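You operate a simulated robot arm through the tools that you are given. There is no shell and no other tool. Be economical: measure what you need, move in short steps, check, and stop when the job is done.

You run a simulated robot arm. Do the job below in one go: nothing can be reset, and whatever is moved stays where it is left.

TASK
Brew the green tea at the heat and minutes printed on its basket.
Fine: basket in the pot, switch on, one press of BREW, wait for READY; pour nothing, spout stays back; leave the tea maker on.

Only the result counts: the job must be done as asked and must still hold three seconds after the hand-in. Knocking over, shifting, dropping, spilling or breaking anything else fails it.

THE ROBOT
A 7-joint arm with a two-finger parallel gripper, fixed in place. Base frame: the origin is at the foot of the arm, x ahead of it, y to its left, z up; the work surface is at about z = 0.004. Readings come in m, rad, newtons and seconds.
With the tool pointing down near the work surface it reaches from about 0.22 to 0.58 m from the base axis. Its first joint turns from -1.152 to 1.152 rad. Payload 2.5 kg.
The tool frame sits at the grasp point between the pads (the TCP): z along the fingers, y along the line on which they close. The tips reach 0.023 m beyond it. The gripper opens to 0.094 m. The fingers are 0.038 m wide and 0.01 m thick; the gripper's body (0.054 by 0.096 m) begins 0.039 m behind the TCP.
Orientation is told as [roll, pitch, yaw] about the base's x, y, z axes, in that order, counted from this pose: with the fingers straight down and closing along the base's y, the tool's x points along the base's -x, its y along +y and its z along -z.

THE INTERFACE
- The arm moves only by the tool step_arm. Its argument "increments" is a list of rows, each a list of 3 entries, a list of its own where there are three numbers: the shift along the tool's x, y, z in m, then the turn, a rotation vector about the tool's x, y, z in degrees, then the finger opening in m, from 0 to 0.094. In form: [[[tx, ty, tz], [rx, ry, rz], fingers], ...]. A call has 1 to 20 rows; each row is the pose to reach, as a shift and turn from the pose commanded when the call began, along the tool's axes at that moment. A row lasts 0.2 s, in which the tool goes at most 0.05 m and 0.15 rad; a call with a longer step from one row to the next is refused whole, and so is a gripper value outside its range. Where a pose cannot be reached the arm comes as near as it can. A force on the tool above 90 N (or 10 N above the force at the start of the call, whichever is more), or a blocked arm, ends the call early, and 0.2 s more pass. The fingers move at their own pace (about 0.108 m/s each) and stop on an object; they squeeze with about 31 N. The grip force told is the motor's: it shows also when the fingers shut on nothing. Time passes only in rows, and 0.2 s behind the last, so rows that repeat a pose let the fingers close. It gives the time, the measured TCP pose, the force on the tool (base axes), the opening and the grip force at its end, in the units of the frame above (readings bear some noise), and new pictures: "views" is both (left out), scene, wrist or none.
- Cameras (640 x 400 px; columns grow to the right, rows downward): "scene" is fixed at [0.1109, -0.4003, 0.5493]; the picture's right is [0.90, -0.44, 0.00], its down [-0.23, -0.47, -0.85] and it looks along [0.37, 0.77, -0.53] (base axes); focal length 293 px, centre (320, 200). "wrist" rides on the gripper at [-0.039, 0, -0.044] in the tool frame; the picture's right is [0.00, -1.00, 0.00], its down [0.97, 0.00, -0.24] and it looks along [0.24, 0.00, 0.97] (tool axes); focal length 218 px, centre (320, 200). There is no depth. A picture from a camera that has moved, and an enlarged one, comes with that camera's place and axes in the base frame and with its lens.
- zoom(camera, box): a new picture of the part [left, top, right, bottom] of that camera's present view, enlarged. No time passes.
- hand_in(): hands the job in; it is judged then, once.

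Go step by step. Nothing tells you positions but the pictures and the camera data: compare them with the known pose of the tool, close in by small moves and look again before you grip or let go. The budget is 120 turns and 150 pictures, counting those below and the enlarged ones. Unless the task says otherwise, let go and move clear before handing in, and close with one line.

The tools are called after "Request:" by a JSON object that holds its "method" and its "body". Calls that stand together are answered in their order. step_arm: Moves the arm, as the interface text tells. Its arguments: {"type":"object","properties":{"increments":{"type":"array","items":{"type":"array"}},"views":{"type":"string","enum":["both","scene","wrist","none"]}},"required":["increments"]} The other tools are called the same way: zoom (camera, box) takes an enlarged picture of a part of a camera's view; hand_in () hands the job in.

At the start:

```text
time_s: 0.0
tool_pos: [0.3716, -0.0286, 0.4017]
tcp_rot: [0.0, -0.001, 0.0]
wrist_force: [-0.6, -0.1, -0.5]
opening: 0.0942
gripper_force: 0.0
```

scene: 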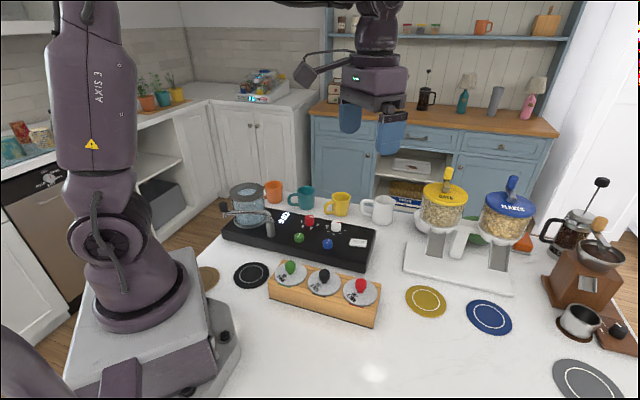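
wrist: 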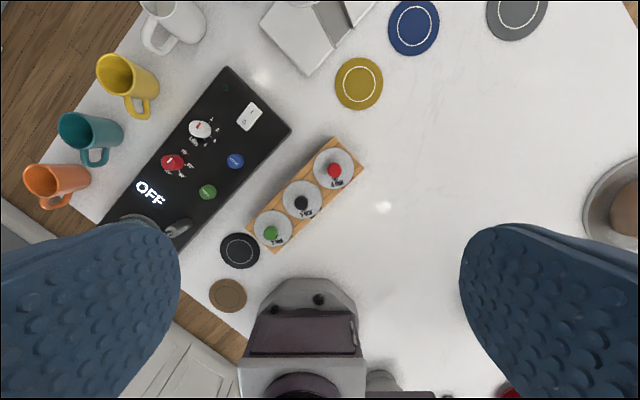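

I see the tea maker (black base with glass pot, knobs, buttons, switch) and a wooden rack with three baskets (green, black, red knobs). I'll zoom in for details.

Request:
{"method": "zoom", "body": {"camera": "scene", "box": [210, 170, 390, 282]}}

Request:
{"method": "zoom", "body": {"camera": "scene", "box": [260, 250, 390, 330]}}

Request:
{"method": "zoom", "body": {"camera": "wrist", "box": [100, 60, 300, 260]}}

Request:
{"method": "zoom", "body": {"camera": "wrist", "box": [240, 130, 370, 260]}}

```text
3.56 times, centred on (300, 226) of scene
camera zoom: at [0.1109, -0.4003, 0.5493], right [0.9, -0.44, 0.0], down [-0.23, -0.47, -0.85], along [0.37, 0.77, -0.53], focal length 1043 px, centre (391, 108)
```

zoom: 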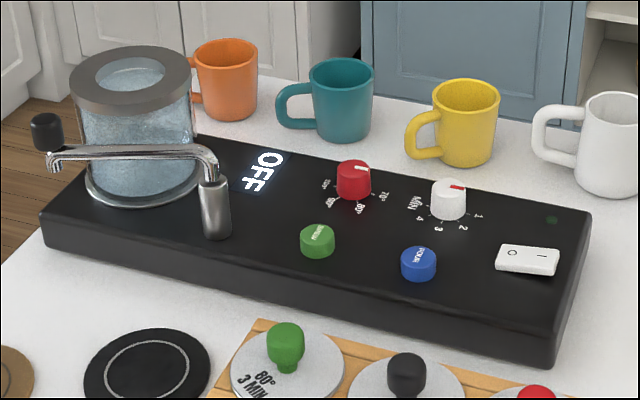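

```text
4.92 times, centred on (325, 290) of scene
camera zoom: at [0.1109, -0.4003, 0.5493], right [0.9, -0.44, 0.0], down [-0.23, -0.47, -0.85], along [0.37, 0.77, -0.53], focal length 1444 px, centre (295, -243)
```

zoom: 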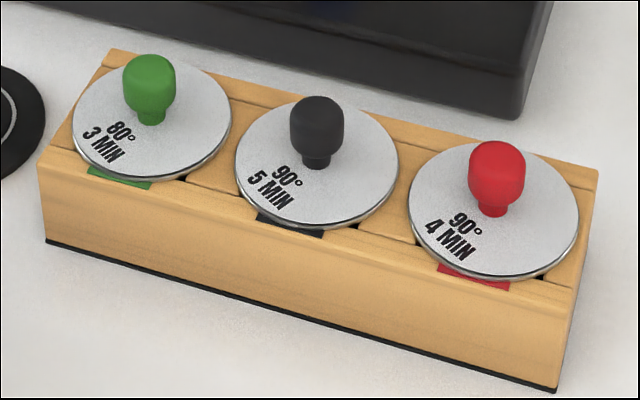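

```text
2.00 times, centred on (200, 160) of wrist
camera zoom: at [0.4106, -0.0292, 0.4461], right [0.0, -1.0, 0.0], down [-0.97, 0.0, 0.24], along [-0.24, 0.0, -0.97], focal length 436 px, centre (560, 280)
```

zoom: 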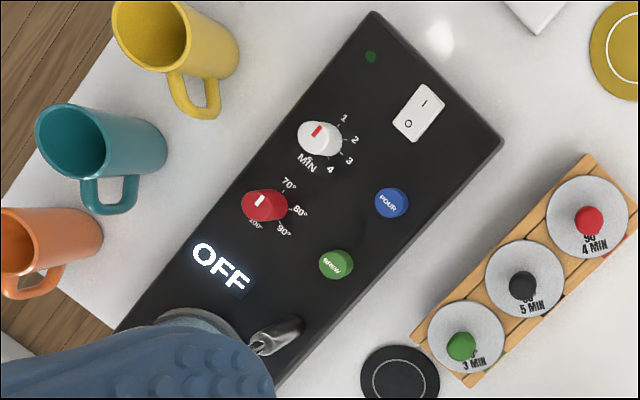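

```text
3.08 times, centred on (305, 195) of wrist
camera zoom: at [0.4106, -0.0292, 0.4461], right [0.0, -1.0, 0.0], down [-0.97, 0.0, 0.24], along [-0.24, 0.0, -0.97], focal length 672 px, centre (366, 215)
```

zoom: 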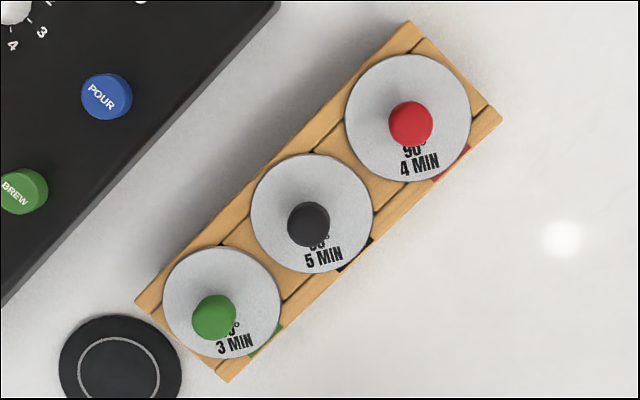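

The green basket reads 80° and 3 min. I'll move above the panel, turning 45° to align with the tea maker, to read the dials.

Request:
{"method": "step_arm", "body": {"increments": [[[0, 0.033, 0], [0, 0, 7.5], 0.094], [[0, 0.067, 0], [0, 0, 15], 0.094], [[0, 0.1, 0], [0, 0, 22.5], 0.094], [[0, 0.133, 0], [0, 0, 30], 0.094], [[0, 0.167, 0], [0, 0, 37.5], 0.094], [[0, 0.2, 0], [0, 0, 45], 0.094], [[0, 0.2, 0], [0, 0, 45], 0.094]]}}

```text
time_s: 1.6
tool_pos: [0.3704, 0.173, 0.4021]
tcp_rot: [0.0, -0.001, -0.785]
wrist_force: [0.0, -1.2, 0.0]
opening: 0.0942
gripper_force: 0.0
camera wrist: at [0.399, 0.1452, 0.4459], right [-0.71, -0.71, 0.0], down [-0.69, 0.69, 0.24], along [-0.17, 0.17, -0.97], focal length 218 px, centre (320, 200)
```

scene: 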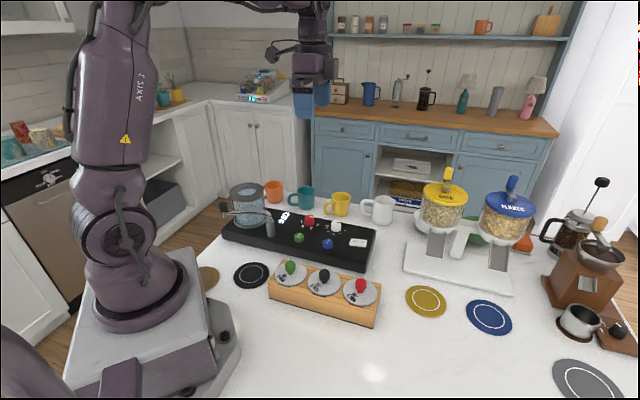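
wrist: 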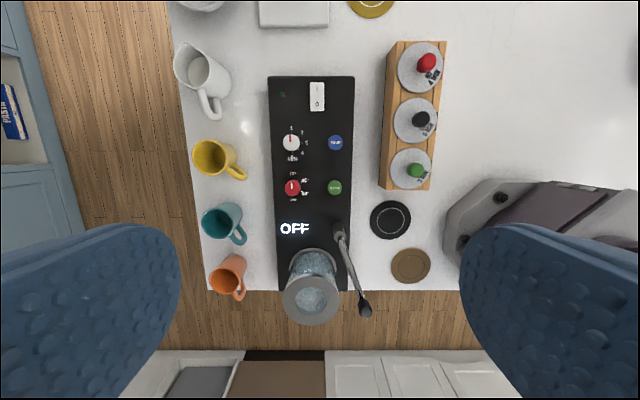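

Request:
{"method": "zoom", "body": {"camera": "wrist", "box": [260, 70, 370, 215]}}

Request:
{"method": "zoom", "body": {"camera": "wrist", "box": [260, 210, 390, 330]}}

```text
2.76 times, centred on (315, 142) of wrist
camera zoom: at [0.399, 0.1452, 0.4459], right [-0.71, -0.71, 0.0], down [-0.69, 0.69, 0.24], along [-0.17, 0.17, -0.97], focal length 602 px, centre (334, 359)
```

zoom: 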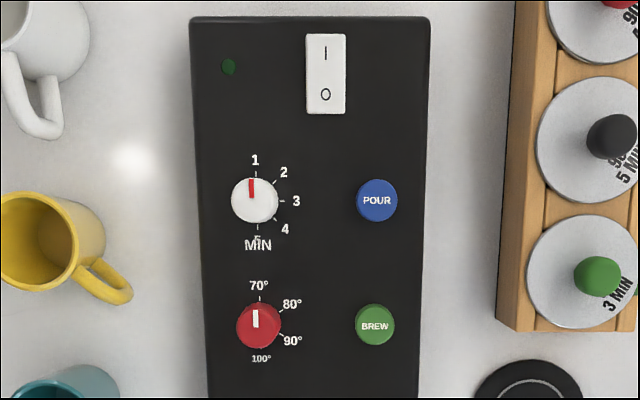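

```text
3.33 times, centred on (325, 270) of wrist
camera zoom: at [0.399, 0.1452, 0.4459], right [-0.71, -0.71, 0.0], down [-0.69, 0.69, 0.24], along [-0.17, 0.17, -0.97], focal length 728 px, centre (303, -33)
```

zoom: 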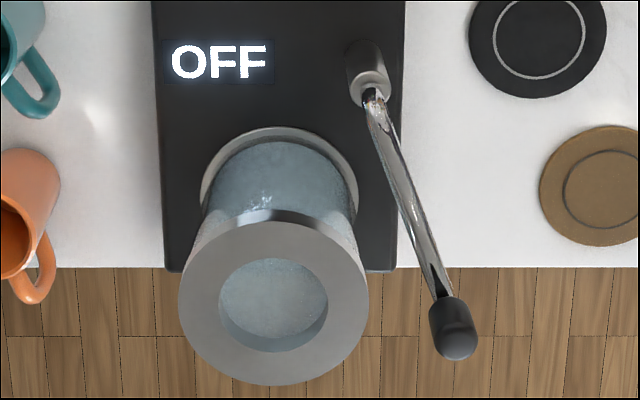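

Dials sit at 70° and 1 min; I need 60° clockwise (80°) and 90° clockwise (3 min). First I'll switch it on: close the fingers and approach above the "I" end of the rocker, around (0.476, 0.076).

Request:
{"method": "step_arm", "body": {"increments": [[[-0.035, 0.0016, 0], [0, 0, 0], 0.05], [[-0.07, 0.003, 0.03], [0, 0, 0], 0], [[-0.105, 0.0045, 0.06], [0, 0, 0], 0], [[-0.142, 0.0064, 0.09], [0, 0, 0], 0], [[-0.142, 0.0064, 0.135], [0, 0, 0], 0], [[-0.142, 0.0064, 0.18], [0, 0, 0], 0], [[-0.142, 0.0064, 0.225], [0, 0, 0], 0], [[-0.142, 0.0064, 0.27], [0, 0, 0], 0], [[-0.142, 0.0064, 0.29], [0, 0, 0], 0], [[-0.142, 0.0064, 0.29], [0, 0, 0], 0]]}}

```text
time_s: 3.8
tool_pos: [0.4785, 0.0755, 0.1126]
tcp_rot: [0.0, -0.001, -0.785]
wrist_force: [1.5, -0.8, 0.6]
opening: 0.0
gripper_force: 30.7
camera wrist: at [0.5053, 0.0481, 0.1571], right [-0.71, -0.71, 0.0], down [-0.69, 0.69, 0.24], along [-0.17, 0.17, -0.97], focal length 218 px, centre (320, 200)
```

scene: 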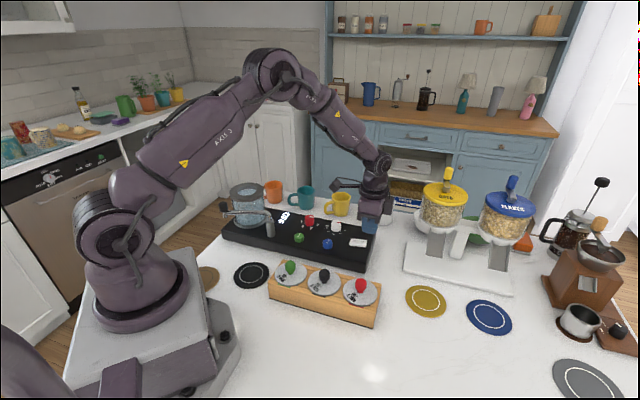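
wrist: 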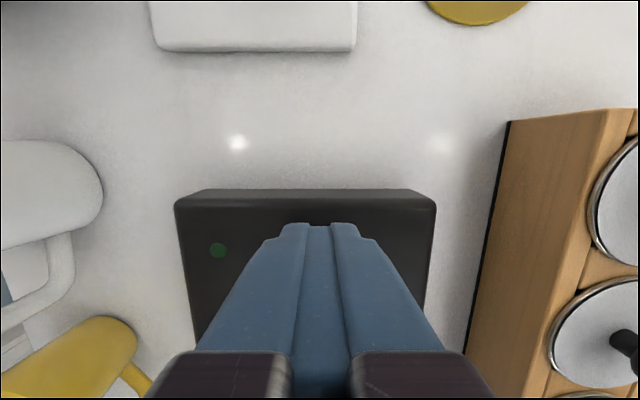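

Fingers line up with the rocker's "I" half. I descend gently.

Request:
{"method": "step_arm", "body": {"increments": [[[0, 0, 0.015], [0, 0, 0], 0], [[0, 0, 0.025], [0, 0, 0], 0], [[0, 0, 0.03], [0, 0, 0], 0], [[0, 0, 0.034], [0, 0, 0], 0], [[0, 0, 0.034], [0, 0, 0], 0]], "views": "scene"}}

Request:
{"method": "zoom", "body": {"camera": "scene", "box": [260, 190, 400, 278]}}

```text
time_s: 5.0
tool_pos: [0.4773, 0.0756, 0.0763]
tcp_rot: [0.001, 0.0, -0.784]
wrist_force: [0.7, 0.3, 0.9]
opening: 0.0
gripper_force: 31.0
```

scene: 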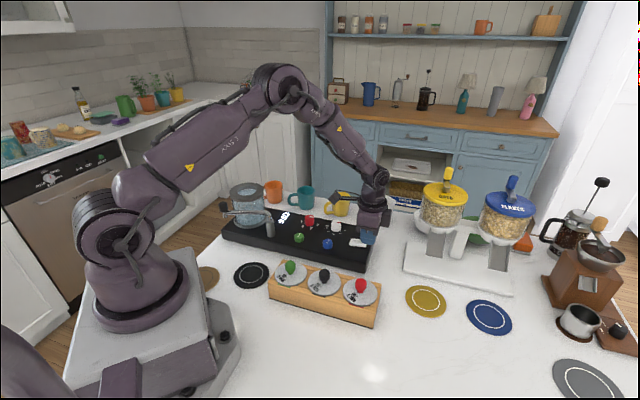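

```text
4.55 times, centred on (330, 234) of scene
camera zoom: at [0.1109, -0.4003, 0.5493], right [0.9, -0.44, 0.0], down [-0.23, -0.47, -0.85], along [0.37, 0.77, -0.53], focal length 1333 px, centre (274, 46)
```

zoom: 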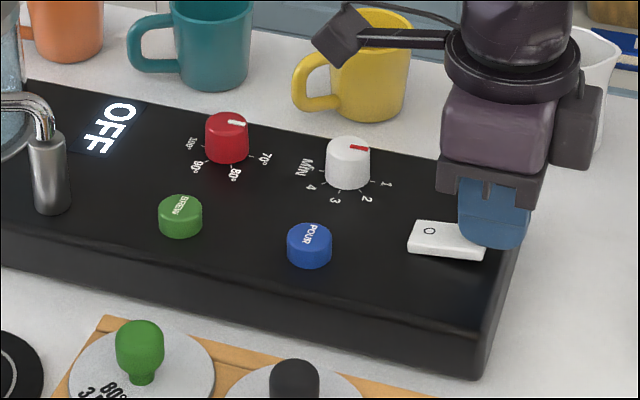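

Request:
{"method": "step_arm", "body": {"increments": [[[0, 0, 0.003], [0, 0, 0], 0], [[0, 0, 0.006], [0, 0, 0], 0], [[0, 0, 0.006], [0, 0, 0], 0]], "views": "none"}}

Request:
{"method": "zoom", "body": {"camera": "scene", "box": [260, 190, 400, 278]}}

```text
time_s: 5.8
tool_pos: [0.4773, 0.0753, 0.0732]
tcp_rot: [0.001, -0.001, -0.785]
wrist_force: [-10.2, -8.1, 39.6]
opening: 0.0
gripper_force: 30.9
```

```text
4.55 times, centred on (330, 234) of scene
camera zoom: at [0.1107, -0.4003, 0.5494], right [0.9, -0.44, 0.0], down [-0.23, -0.47, -0.85], along [0.37, 0.77, -0.53], focal length 1333 px, centre (274, 46)
```

zoom: 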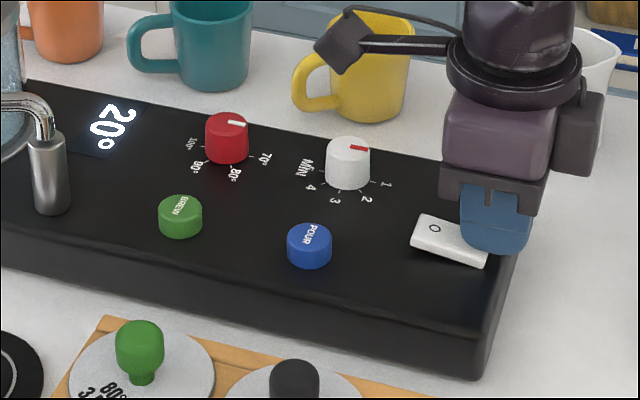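

The display lit up with 20°, so the switch is on. Now lift and move over the minutes knob at about (0.4386, 0.1757).

Request:
{"method": "step_arm", "body": {"increments": [[[0, 0, -0.03], [0, 0, 0], 0], [[0, 0, -0.06], [0, 0, 0], 0], [[0.033, 0.0145, -0.07], [0, 0, 0], 0.03], [[0.065, 0.029, -0.07], [0, 0, 0], 0.06], [[0.0976, 0.0438, -0.07], [0, 0, 0], 0.06], [[0.0976, 0.0438, -0.06], [0, 0, 0], 0.06], [[0.0976, 0.0438, -0.06], [0, 0, 0], 0.06]]}}

Request:
{"method": "zoom", "body": {"camera": "scene", "box": [260, 170, 400, 258]}}

```text
time_s: 7.4
tool_pos: [0.4382, 0.176, 0.1313]
tcp_rot: [0.002, 0.0, -0.786]
wrist_force: [-0.1, -0.7, -0.5]
opening: 0.0598
gripper_force: 0.0
camera wrist: at [0.4666, 0.1479, 0.1759], right [-0.71, -0.71, 0.0], down [-0.69, 0.69, 0.24], along [-0.17, 0.17, -0.97], focal length 218 px, centre (320, 200)
```

scene: 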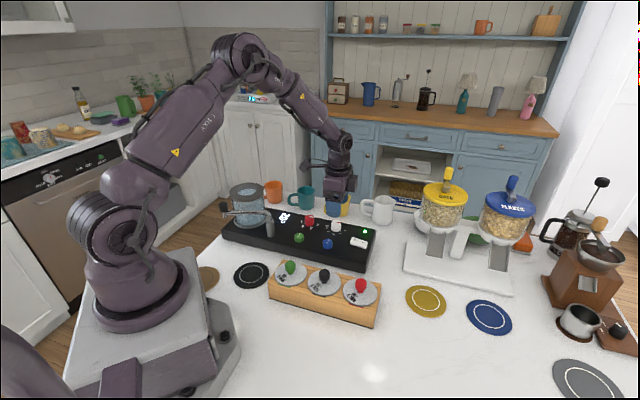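
wrist: 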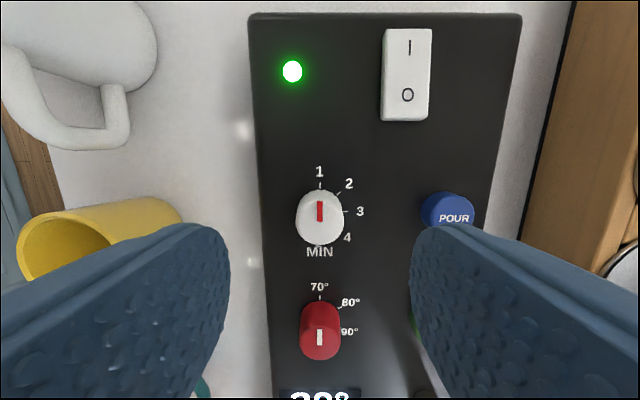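

```text
4.55 times, centred on (330, 214) of scene
camera zoom: at [0.1109, -0.4002, 0.5493], right [0.9, -0.44, 0.0], down [-0.23, -0.47, -0.85], along [0.37, 0.77, -0.53], focal length 1333 px, centre (274, 136)
```

zoom: 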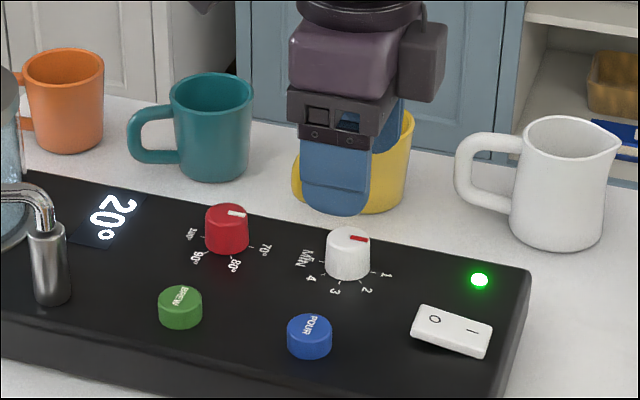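

The knob is centred between the fingers. I descend and grip it.

Request:
{"method": "step_arm", "body": {"increments": [[[0, 0, 0.03], [0, 0, 0], 0.048], [[0, 0, 0.05], [0, 0, 0], 0.048], [[0, 0, 0.06], [0, 0, 0], 0.048], [[0, 0, 0.065], [0, 0, 0], 0.048], [[0, 0, 0.065], [0, 0, 0], 0.02], [[0, 0, 0.065], [0, 0, 0], 0.01], [[0, 0, 0.065], [0, 0, 0], 0.01]]}}

Request:
{"method": "zoom", "body": {"camera": "scene", "box": [260, 170, 400, 258]}}

```text
time_s: 9.0
tool_pos: [0.4394, 0.1774, 0.066]
tcp_rot: [0.002, 0.0, -0.785]
wrist_force: [8.5, 7.2, -8.9]
opening: 0.0277
gripper_force: 44.6
camera wrist: at [0.4661, 0.1482, 0.1106], right [-0.71, -0.71, 0.0], down [-0.69, 0.69, 0.24], along [-0.17, 0.17, -0.97], focal length 218 px, centre (320, 200)
```

scene: 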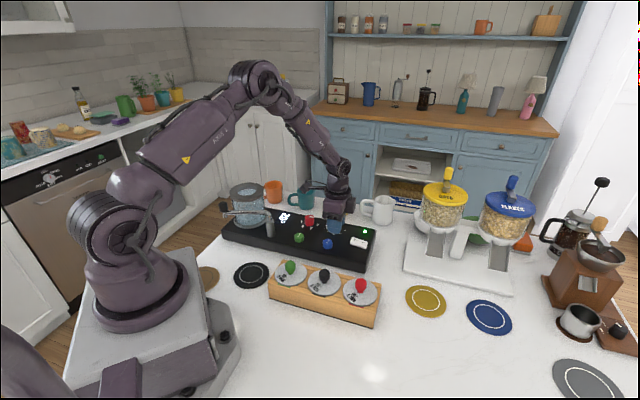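
wrist: 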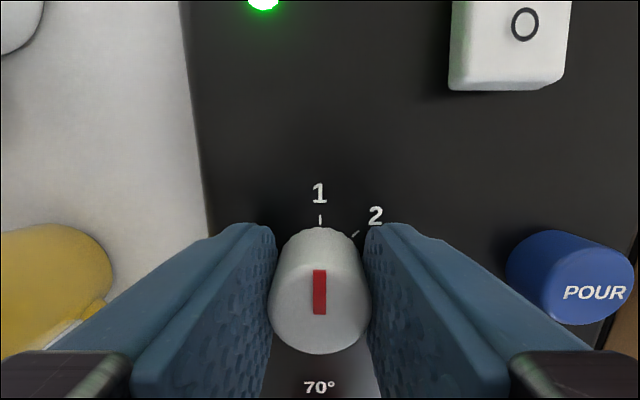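

```text
4.55 times, centred on (330, 214) of scene
camera zoom: at [0.1109, -0.4002, 0.5493], right [0.9, -0.44, 0.0], down [-0.23, -0.47, -0.85], along [0.37, 0.77, -0.53], focal length 1333 px, centre (274, 136)
```

zoom: 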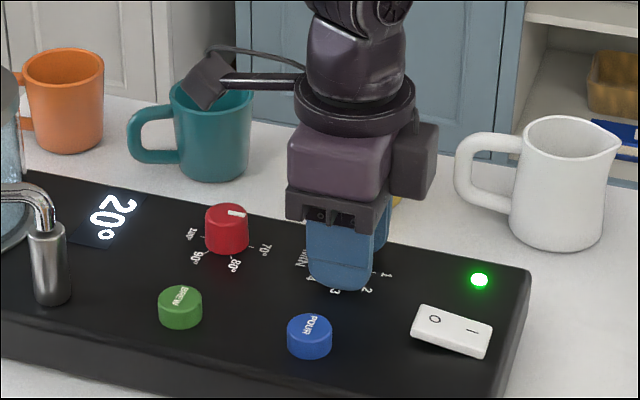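

Gripped. Now turn 90° clockwise to the "3" mark.

Request:
{"method": "step_arm", "body": {"increments": [[[0, 0, 0], [0, 0, 7.5], 0.01], [[0, 0, 0], [0, 0, 15], 0.01], [[0, 0, 0], [0, 0, 22.5], 0.01], [[0, 0, 0], [0, 0, 30], 0.01], [[0, 0, 0], [0, 0, 37.5], 0.01], [[0, 0, 0], [0, 0, 45], 0.01], [[0, 0, 0], [0, 0, 52.5], 0.01], [[0, 0, 0], [0, 0, 60], 0.01], [[0, 0, 0], [0, 0, 67.5], 0.01], [[0, 0, 0], [0, 0, 75], 0.01], [[0, 0, 0], [0, 0, 82.5], 0.01], [[0, 0, 0], [0, 0, 90], 0.01], [[0, 0, 0], [0, 0, 90], 0.01]]}}

```text
time_s: 11.8
tool_pos: [0.438, 0.1761, 0.0674]
tcp_rot: [-0.004, 0.0, -2.356]
wrist_force: [1.1, 13.2, -13.2]
opening: 0.0274
gripper_force: 45.0
camera wrist: at [0.4101, 0.1481, 0.1109], right [-0.71, 0.71, 0.0], down [0.69, 0.69, 0.24], along [0.17, 0.17, -0.97], focal length 218 px, centre (320, 200)
```

scene: 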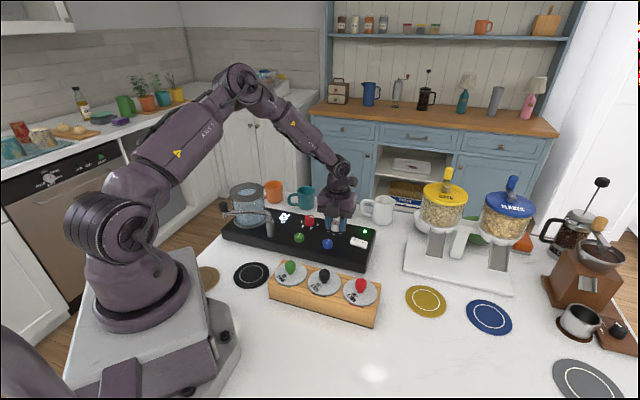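
wrist: 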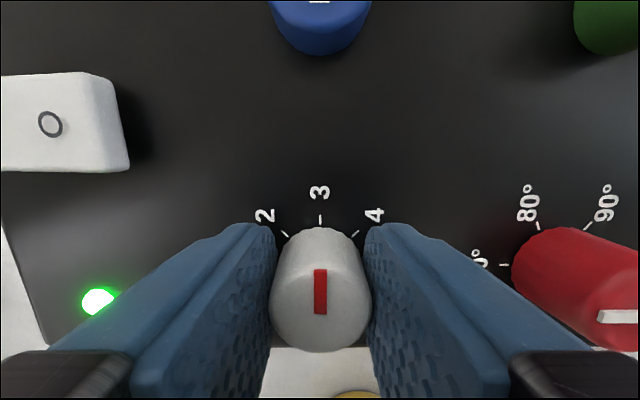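

The pointer is at 3. Release, lift, and go to the temperature knob with a 60° back-turn.

Request:
{"method": "step_arm", "body": {"increments": [[[0, 0, 0], [0, 0, 0], 0.05], [[0, 0, 0], [0, 0, 0], 0.05], [[0, 0, -0.03], [0, 0, 0], 0.05], [[0, 0, -0.06], [0, 0, -7.5], 0.05], [[0, -0.02, -0.065], [0, 0, -15], 0.05], [[0, -0.04, -0.065], [0, 0, -22.5], 0.05], [[0, -0.06, -0.065], [0, 0, -30], 0.05], [[0, -0.079, -0.065], [0, 0, -37.5], 0.05], [[0, -0.079, -0.065], [0, 0, -45], 0.05], [[0, -0.079, -0.065], [0, 0, -52.5], 0.05], [[0, -0.079, -0.065], [0, 0, -60], 0.05], [[0, -0.079, -0.065], [0, 0, -60], 0.05]]}}

Request:
{"method": "zoom", "body": {"camera": "scene", "box": [260, 170, 400, 258]}}

```text
time_s: 14.4
tool_pos: [0.3814, 0.2318, 0.1325]
tcp_rot: [-0.001, -0.001, -1.304]
wrist_force: [-0.9, -0.7, 0.0]
opening: 0.0498
gripper_force: 0.0
camera wrist: at [0.3927, 0.1935, 0.1763], right [-0.97, -0.26, 0.0], down [-0.25, 0.94, 0.24], along [-0.06, 0.23, -0.97], focal length 218 px, centre (320, 200)
```

scene: 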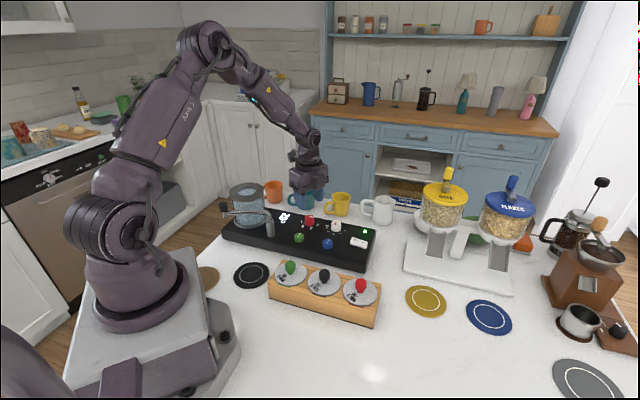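
wrist: 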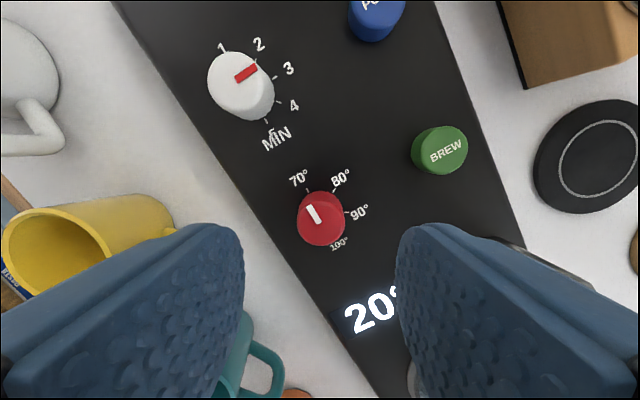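

```text
4.55 times, centred on (330, 214) of scene
camera zoom: at [0.1109, -0.4003, 0.5493], right [0.9, -0.44, 0.0], down [-0.23, -0.47, -0.85], along [0.37, 0.77, -0.53], focal length 1333 px, centre (274, 136)
```

zoom: 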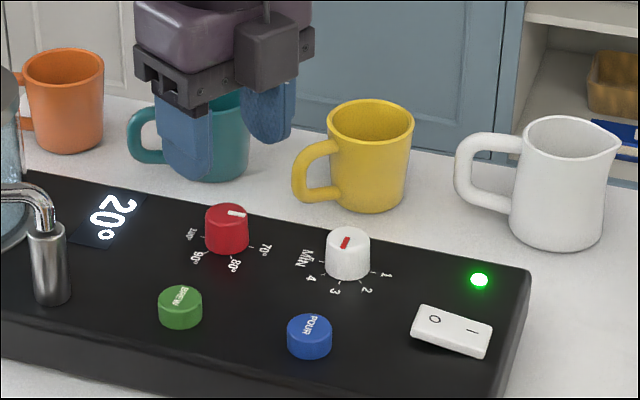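

The minutes knob clearly points to 3, and the temperature knob is centred. Descend, grip, and turn 60° clockwise.

Request:
{"method": "step_arm", "body": {"increments": [[[0, 0, 0.03], [0, 0, 0], 0.048], [[0, 0, 0.05], [0, 0, 0], 0.048], [[0, 0, 0.06], [0, 0, 0], 0.048], [[0, 0, 0.065], [0, 0, 0], 0.048], [[0, 0, 0.065], [0, 0, 0], 0.02], [[0, 0, 0.065], [0, 0, 0], 0.01], [[0, 0, 0.065], [0, 0, 0], 0.01]]}}

```text
time_s: 16.0
tool_pos: [0.3828, 0.2297, 0.0673]
tcp_rot: [-0.001, 0.0, -1.309]
wrist_force: [-7.5, -4.6, 4.9]
opening: 0.0275
gripper_force: 45.5
camera wrist: at [0.3926, 0.1924, 0.1109], right [-0.97, -0.26, 0.0], down [-0.25, 0.94, 0.24], along [-0.06, 0.23, -0.97], focal length 218 px, centre (320, 200)
```

scene: 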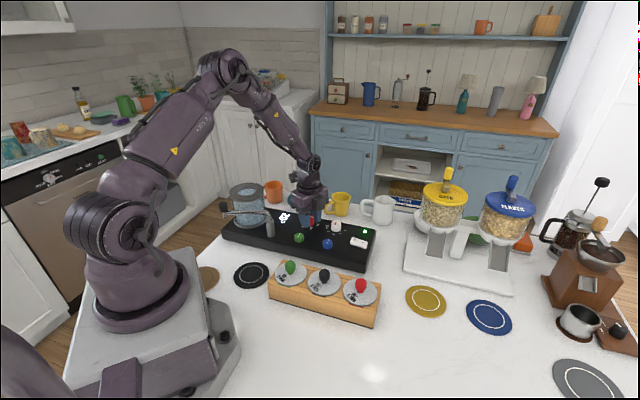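
wrist: 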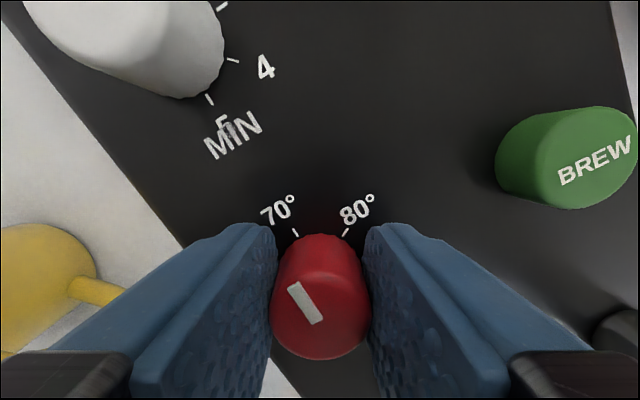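

Request:
{"method": "step_arm", "body": {"increments": [[[0, 0, 0], [0, 0, 7.5], 0.01], [[0, 0, 0], [0, 0, 15], 0.01], [[0, 0, 0], [0, 0, 22.5], 0.01], [[0, 0, 0], [0, 0, 30], 0.01], [[0, 0, 0], [0, 0, 37.5], 0.01], [[0, 0, 0], [0, 0, 45], 0.01], [[0, 0, 0], [0, 0, 52.5], 0.01], [[0, 0, 0], [0, 0, 60], 0.01], [[0, 0, 0], [0, 0, 60], 0.01]], "views": "wrist"}}

```text
time_s: 18.0
tool_pos: [0.3808, 0.2313, 0.0663]
tcp_rot: [-0.009, -0.01, -2.357]
wrist_force: [-29.9, -3.1, 9.2]
opening: 0.0273
gripper_force: 45.4
camera wrist: at [0.3527, 0.2034, 0.1111], right [-0.71, 0.71, 0.01], down [0.69, 0.69, 0.23], along [0.16, 0.17, -0.97], focal length 218 px, centre (320, 200)
```

wrist: 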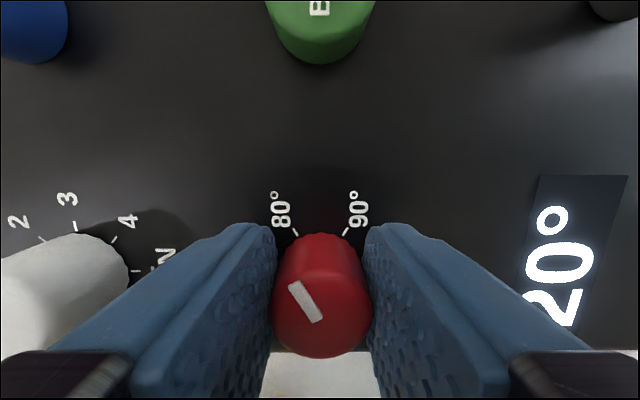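

The pointer is at 80°, but there is a 30 N side force; I check the scene before releasing.

Request:
{"method": "zoom", "body": {"camera": "scene", "box": [220, 150, 380, 250]}}

```text
4.00 times, centred on (300, 200) of scene
camera zoom: at [0.1108, -0.4003, 0.5493], right [0.9, -0.44, 0.0], down [-0.23, -0.47, -0.85], along [0.37, 0.77, -0.53], focal length 1173 px, centre (400, 200)
```

zoom: 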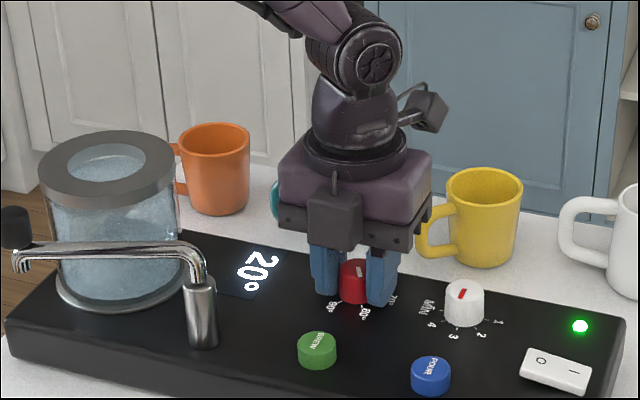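

Mugs are unmoved, so the force likely comes from the grip. Release and lift straight up.

Request:
{"method": "step_arm", "body": {"increments": [[[0, 0, 0], [0, 0, 0], 0.05], [[0, 0, 0], [0, 0, 0], 0.05], [[0, 0, -0.03], [0, 0, 0], 0.05], [[0, 0, -0.07], [0, 0, 0], 0.05], [[0, 0, -0.11], [0, 0, 0], 0.05], [[0, 0, -0.15], [0, 0, 0], 0.05], [[0, 0, -0.15], [0, 0, 0], 0.05]], "views": "wrist"}}

Request:
{"method": "zoom", "body": {"camera": "scene", "box": [220, 170, 380, 270]}}

```text
time_s: 19.6
tool_pos: [0.3843, 0.2322, 0.2188]
tcp_rot: [0.001, 0.0, -2.355]
wrist_force: [1.2, 0.7, -0.1]
opening: 0.0502
gripper_force: 0.1
camera wrist: at [0.3561, 0.2048, 0.2634], right [-0.71, 0.71, 0.0], down [0.69, 0.69, 0.24], along [0.17, 0.17, -0.97], focal length 218 px, centre (320, 200)
```

wrist: 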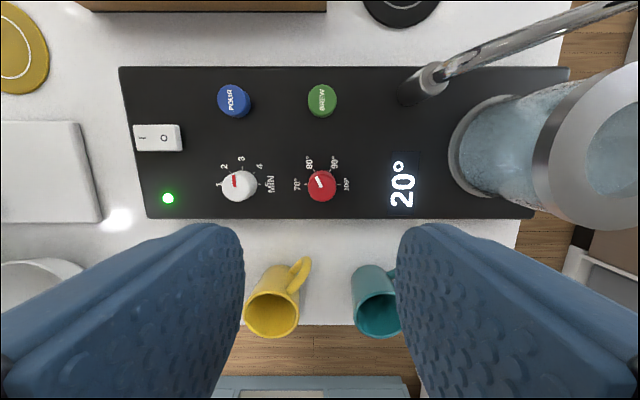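

```text
4.00 times, centred on (300, 220) of scene
camera zoom: at [0.1108, -0.4003, 0.5493], right [0.9, -0.44, 0.0], down [-0.23, -0.47, -0.85], along [0.37, 0.77, -0.53], focal length 1173 px, centre (400, 120)
```

zoom: 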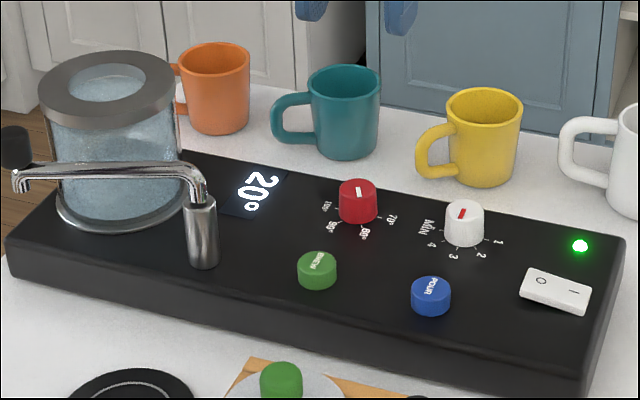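

Request:
{"method": "zoom", "body": {"camera": "wrist", "box": [200, 140, 370, 220]}}

```text
3.76 times, centred on (285, 180) of wrist
camera zoom: at [0.3561, 0.2048, 0.2634], right [-0.71, 0.71, 0.0], down [0.69, 0.69, 0.24], along [0.17, 0.17, -0.97], focal length 822 px, centre (452, 275)
```

zoom: 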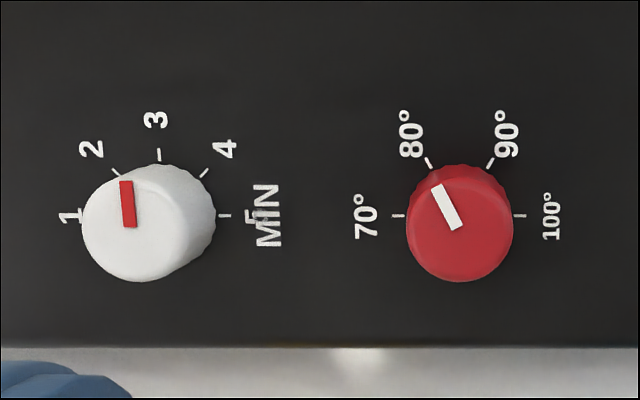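

Both dials read correctly: 3 min and 80°. Now I move above the green basket knob at about (0.26, 0.058).

Request:
{"method": "step_arm", "body": {"increments": [[[0, 0, -0.03], [0, 0, -7.5], 0.05], [[-0.03, 0.006, -0.03], [0, 0, -15], 0.05], [[-0.06, 0.011, -0.03], [0, 0, -22.5], 0.05], [[-0.09, 0.016, -0.03], [0, 0, -30], 0.05], [[-0.12, 0.021, -0.03], [0, 0, -37.5], 0.05], [[-0.15, 0.026, -0.03], [0, 0, -45], 0.05], [[-0.18, 0.032, -0.03], [0, 0, -52.5], 0.05], [[-0.209, 0.0368, -0.03], [0, 0, -60], 0.05], [[-0.209, 0.0368, -0.03], [0, 0, -67.5], 0.05], [[-0.209, 0.0368, -0.03], [0, 0, -75], 0.05], [[-0.209, 0.0368, -0.03], [0, 0, -82.5], 0.05], [[-0.209, 0.0368, -0.03], [0, 0, -90], 0.05], [[-0.209, 0.0368, 0.03], [0, 0, -90], 0.05], [[-0.209, 0.0368, 0.03], [0, 0, -90], 0.05]]}}

```text
refused: row 13 steps farther than a row can; nothing moved
```

Request:
{"method": "step_arm", "body": {"increments": [[[0, 0, -0.03], [0, 0, -7.5], 0.05], [[-0.03, 0.006, -0.03], [0, 0, -15], 0.05], [[-0.06, 0.011, -0.03], [0, 0, -22.5], 0.05], [[-0.09, 0.016, -0.03], [0, 0, -30], 0.05], [[-0.12, 0.021, -0.03], [0, 0, -37.5], 0.05], [[-0.15, 0.026, -0.03], [0, 0, -45], 0.05], [[-0.18, 0.032, -0.03], [0, 0, -52.5], 0.05], [[-0.209, 0.0368, -0.03], [0, 0, -60], 0.05], [[-0.209, 0.0368, -0.03], [0, 0, -67.5], 0.05], [[-0.209, 0.0368, -0.03], [0, 0, -75], 0.05], [[-0.209, 0.0368, -0.03], [0, 0, -82.5], 0.05], [[-0.209, 0.0368, 0], [0, 0, -90], 0.05], [[-0.209, 0.0368, 0.03], [0, 0, -90], 0.05], [[-0.209, 0.0368, 0.03], [0, 0, -90], 0.05]]}}

```text
time_s: 22.6
tool_pos: [0.2607, 0.0579, 0.1864]
tcp_rot: [-0.002, 0.001, -0.783]
wrist_force: [1.3, -0.3, -0.4]
opening: 0.05
gripper_force: 0.1
camera wrist: at [0.2879, 0.0306, 0.2305], right [-0.71, -0.71, 0.0], down [-0.69, 0.69, 0.24], along [-0.17, 0.17, -0.97], focal length 218 px, centre (320, 200)
```

scene: 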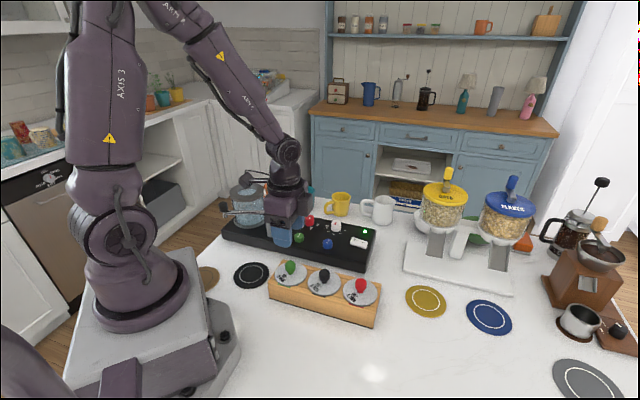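
wrist: 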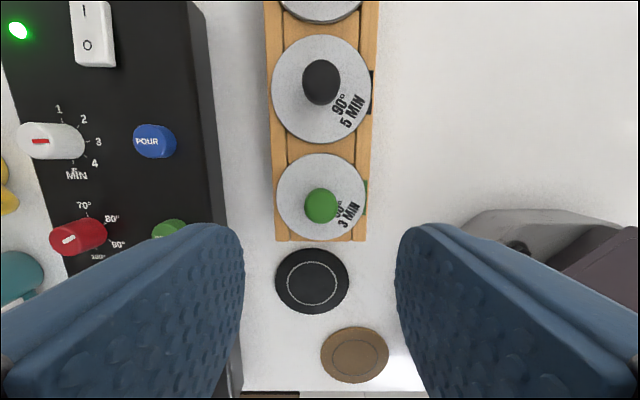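

The green knob is centred. I descend so the tips stop just above the basket lid, then grip.

Request:
{"method": "step_arm", "body": {"increments": [[[0, 0, 0.04], [0, 0, 0], 0.05], [[0, 0, 0.075], [0, 0, 0], 0.05], [[0, 0, 0.092], [0, 0, 0], 0.05], [[0, 0, 0.1], [0, 0, 0], 0.05], [[0, 0, 0.103], [0, 0, 0], 0.05], [[0, 0, 0.103], [0, 0, 0], 0.05]]}}

Request:
{"method": "zoom", "body": {"camera": "scene", "box": [230, 220, 390, 320]}}

```text
time_s: 24.0
tool_pos: [0.2624, 0.0587, 0.0827]
tcp_rot: [0.001, 0.0, -0.785]
wrist_force: [-0.1, -0.4, -0.9]
opening: 0.0501
gripper_force: 0.0
camera wrist: at [0.2886, 0.0304, 0.1277], right [-0.71, -0.71, 0.0], down [-0.69, 0.69, 0.24], along [-0.17, 0.17, -0.97], focal length 218 px, centre (320, 200)
```

scene: 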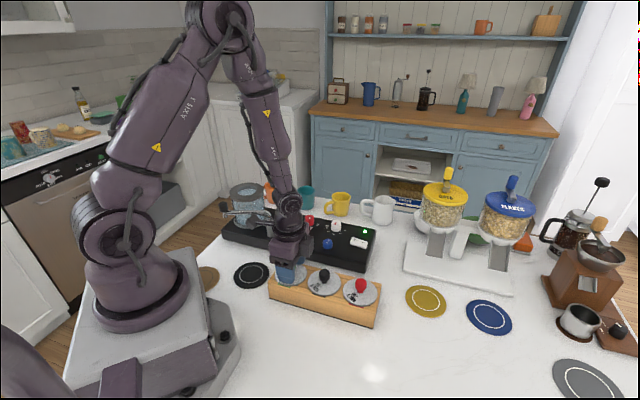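
wrist: 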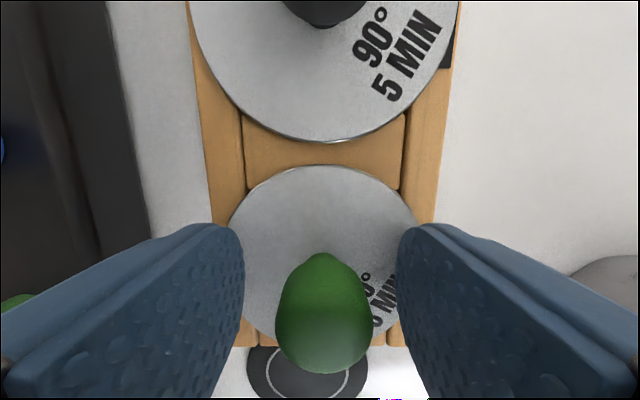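

```text
4.00 times, centred on (310, 270) of scene
camera zoom: at [0.1109, -0.4003, 0.5493], right [0.9, -0.44, 0.0], down [-0.23, -0.47, -0.85], along [0.37, 0.77, -0.53], focal length 1173 px, centre (360, -80)
```

zoom: 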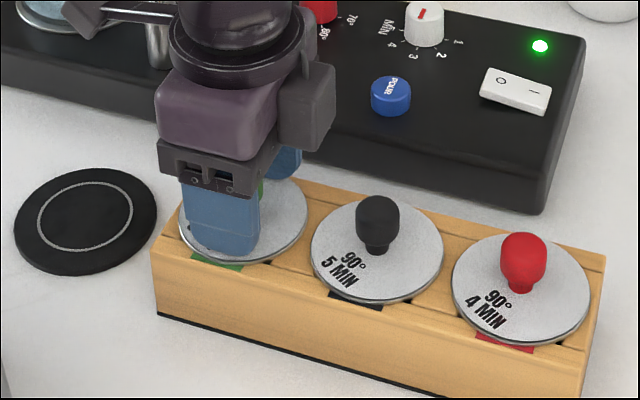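

Knob sits between the pads. Close and lift a little.

Request:
{"method": "step_arm", "body": {"increments": [[[0, 0, 0], [0, 0, 0], 0.02], [[0, 0, 0], [0, 0, 0], 0.008], [[0, 0, 0], [0, 0, 0], 0.008], [[0, 0, -0.01], [0, 0, 0], 0.008], [[0, 0, -0.03], [0, 0, 0], 0.008], [[0, 0, -0.06], [0, 0, 0], 0.008], [[0, 0, -0.1], [0, 0, 0], 0.008], [[0, 0, -0.14], [0, 0, 0], 0.008], [[0, 0, -0.165], [0, 0, 0], 0.008], [[0, 0, -0.165], [0, 0, 0], 0.008]]}}

Request:
{"method": "zoom", "body": {"camera": "scene", "box": [220, 150, 380, 300]}}

```text
time_s: 26.2
tool_pos: [0.2616, 0.0584, 0.2502]
tcp_rot: [0.0, 0.0, -0.785]
wrist_force: [-0.1, 0.3, -1.4]
opening: 0.0221
gripper_force: 31.5
camera wrist: at [0.289, 0.0296, 0.2949], right [-0.71, -0.71, 0.0], down [-0.69, 0.69, 0.24], along [-0.17, 0.17, -0.97], focal length 218 px, centre (320, 200)
```

scene: 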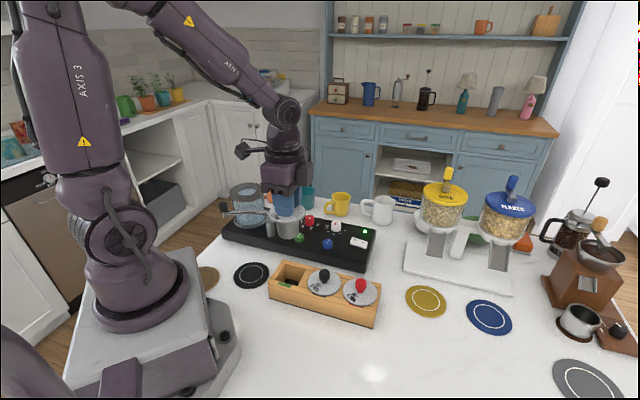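
wrist: 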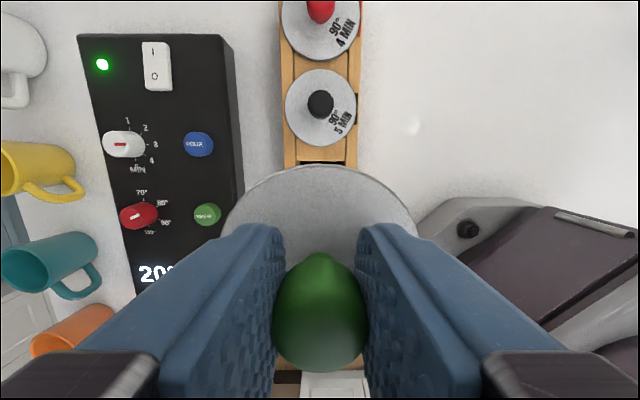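

```text
2.67 times, centred on (300, 225) of scene
camera zoom: at [0.1108, -0.4003, 0.5493], right [0.9, -0.44, 0.0], down [-0.23, -0.47, -0.85], along [0.37, 0.77, -0.53], focal length 782 px, centre (373, 133)
```

zoom: 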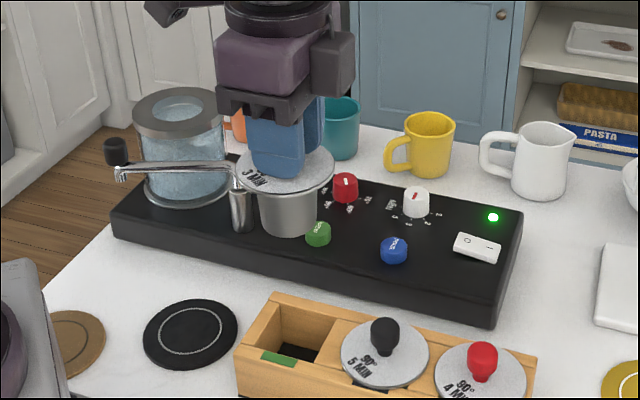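

The green basket is out of the rack, hanging straight. I carry it high to above the pot opening, about (0.236, 0.330).

Request:
{"method": "step_arm", "body": {"increments": [[[0, 0, -0.03], [0, 0, 0], 0.008], [[0.03, 0.025, -0.03], [0, 0, 0], 0.008], [[0.06, 0.05, -0.03], [0, 0, 0], 0.008], [[0.09, 0.0745, -0.03], [0, 0, 0], 0.008], [[0.12, 0.0995, -0.03], [0, 0, 0], 0.008], [[0.15, 0.1245, -0.03], [0, 0, 0], 0.008], [[0.18, 0.149, -0.03], [0, 0, 0], 0.008], [[0.21, 0.174, -0.03], [0, 0, 0], 0.008], [[0.21, 0.174, -0.03], [0, 0, 0], 0.008], [[0.21, 0.174, -0.03], [0, 0, 0], 0.008]]}}

Request:
{"method": "zoom", "body": {"camera": "scene", "box": [190, 130, 320, 250]}}

```text
time_s: 28.4
tool_pos: [0.2337, 0.3287, 0.2788]
tcp_rot: [0.0, 0.0, -0.785]
wrist_force: [0.2, 0.2, 0.3]
opening: 0.0224
gripper_force: 31.2
camera wrist: at [0.2615, 0.2999, 0.3222], right [-0.71, -0.71, 0.0], down [-0.69, 0.69, 0.24], along [-0.17, 0.17, -0.97], focal length 218 px, centre (320, 200)
```

scene: 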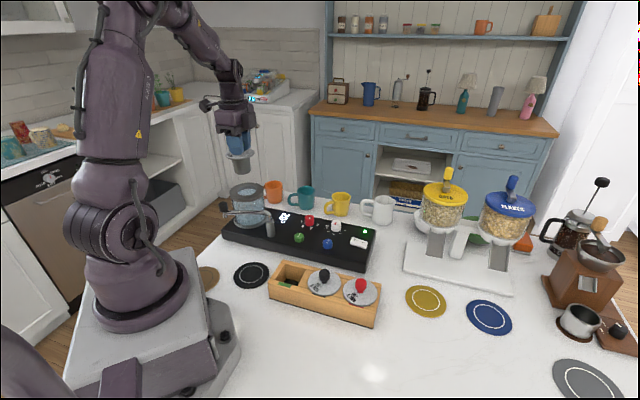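
wrist: 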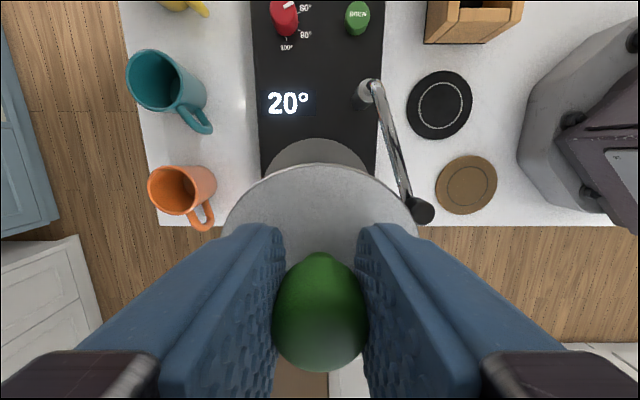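

```text
3.33 times, centred on (255, 190) of scene
camera zoom: at [0.1109, -0.4002, 0.5493], right [0.9, -0.44, 0.0], down [-0.23, -0.47, -0.85], along [0.37, 0.77, -0.53], focal length 978 px, centre (537, 233)
```

zoom: 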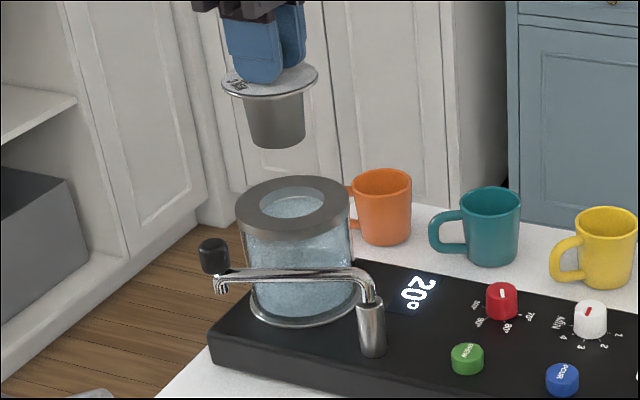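

Request:
{"method": "zoom", "body": {"camera": "wrist", "box": [220, 100, 420, 260]}}

Request:
{"method": "zoom", "body": {"camera": "scene", "box": [220, 145, 280, 205]}}

```text
2.50 times, centred on (320, 180) of wrist
camera zoom: at [0.2615, 0.2999, 0.3222], right [-0.71, -0.71, 0.0], down [-0.69, 0.69, 0.24], along [-0.17, 0.17, -0.97], focal length 546 px, centre (320, 250)
```

zoom: 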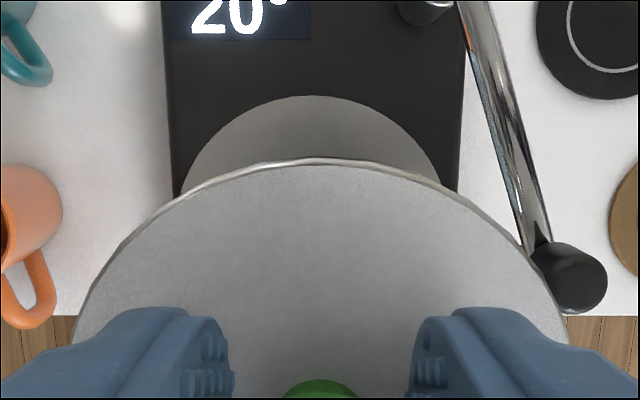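

```text
6.67 times, centred on (250, 175) of scene
camera zoom: at [0.1109, -0.4002, 0.5493], right [0.9, -0.44, 0.0], down [-0.23, -0.47, -0.85], along [0.37, 0.77, -0.53], focal length 1955 px, centre (787, 367)
```

zoom: 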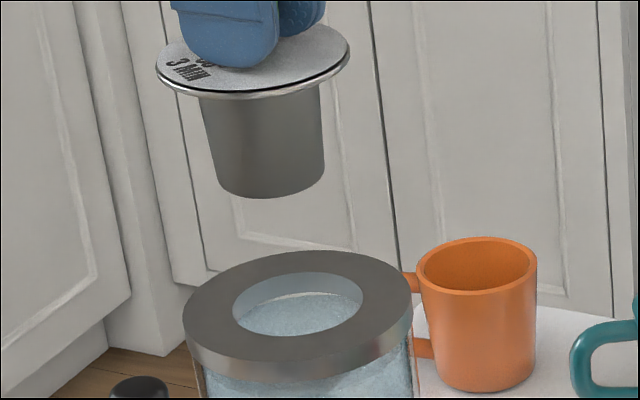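

A ~3 mm correction along tool y is needed. I apply it and lower to just above the opening.

Request:
{"method": "step_arm", "body": {"increments": [[[0, 0.0033, 0], [0, 0, 0], 0.008], [[0, 0.0033, 0.03], [0, 0, 0], 0.008], [[0, 0.0033, 0.052], [0, 0, 0], 0.008], [[0, 0.0033, 0.052], [0, 0, 0], 0.008]], "views": "none"}}

Request:
{"method": "zoom", "body": {"camera": "wrist", "box": [220, 100, 420, 260]}}

Request:
{"method": "zoom", "body": {"camera": "scene", "box": [220, 145, 280, 205]}}

```text
time_s: 29.4
tool_pos: [0.238, 0.3318, 0.2275]
tcp_rot: [-0.001, 0.0, -0.784]
wrist_force: [0.3, -0.2, -0.7]
opening: 0.0223
gripper_force: 31.0
```

```text
2.50 times, centred on (320, 180) of wrist
camera zoom: at [0.2642, 0.3032, 0.2719], right [-0.71, -0.71, 0.0], down [-0.69, 0.69, 0.24], along [-0.17, 0.17, -0.97], focal length 546 px, centre (320, 250)
```

zoom: 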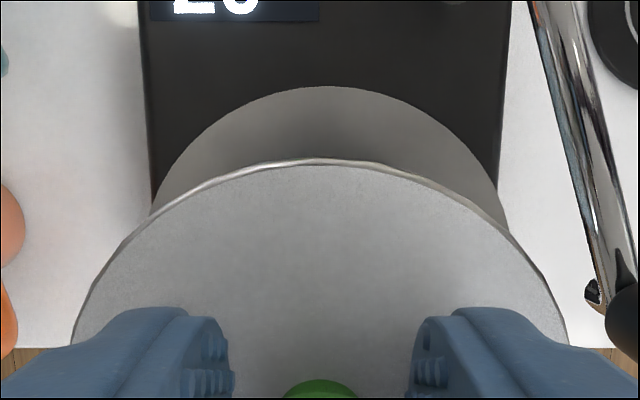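

```text
6.67 times, centred on (250, 175) of scene
camera zoom: at [0.1109, -0.4003, 0.5493], right [0.9, -0.44, 0.0], down [-0.23, -0.47, -0.85], along [0.37, 0.77, -0.53], focal length 1955 px, centre (787, 367)
```

zoom: 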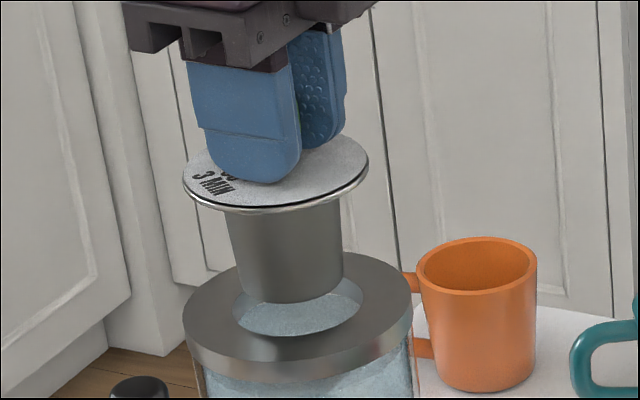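

Alignment is nearly perfect; nudge 1 mm and lower into the opening.

Request:
{"method": "step_arm", "body": {"increments": [[[0, -0.001, 0.01], [0, 0, 0], 0.008], [[0, -0.001, 0.02], [0, 0, 0], 0.008], [[0, -0.001, 0.03], [0, 0, 0], 0.008], [[0, -0.001, 0.038], [0, 0, 0], 0.008], [[0, -0.001, 0.038], [0, 0, 0], 0.008]], "views": "none"}}

Request:
{"method": "zoom", "body": {"camera": "wrist", "box": [220, 100, 420, 260]}}

Request:
{"method": "zoom", "body": {"camera": "scene", "box": [205, 145, 285, 225]}}

```text
time_s: 30.6
tool_pos: [0.2372, 0.3293, 0.189]
tcp_rot: [0.0, -0.001, -0.784]
wrist_force: [-0.5, 0.4, -0.5]
opening: 0.0219
gripper_force: 30.9
```

```text
2.50 times, centred on (320, 180) of wrist
camera zoom: at [0.2641, 0.3022, 0.2328], right [-0.71, -0.71, 0.0], down [-0.69, 0.69, 0.24], along [-0.17, 0.17, -0.97], focal length 546 px, centre (320, 250)
```

zoom: 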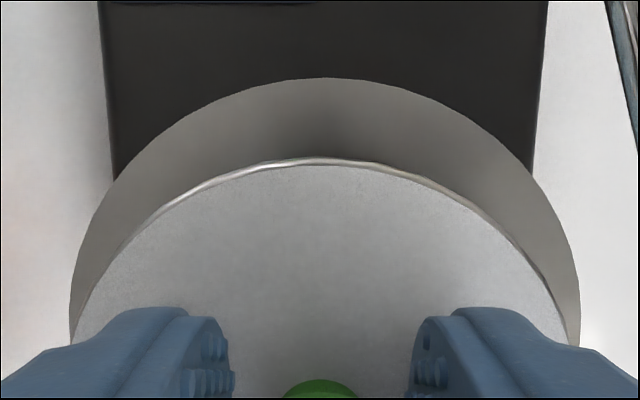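

```text
5.00 times, centred on (245, 185) of scene
camera zoom: at [0.1109, -0.4003, 0.5493], right [0.9, -0.44, 0.0], down [-0.23, -0.47, -0.85], along [0.37, 0.77, -0.53], focal length 1467 px, centre (695, 275)
```

zoom: 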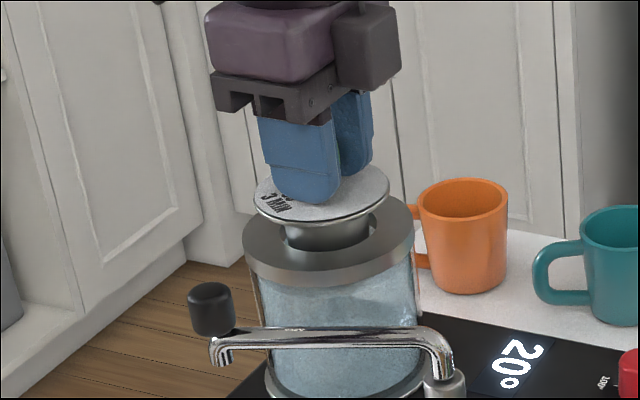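

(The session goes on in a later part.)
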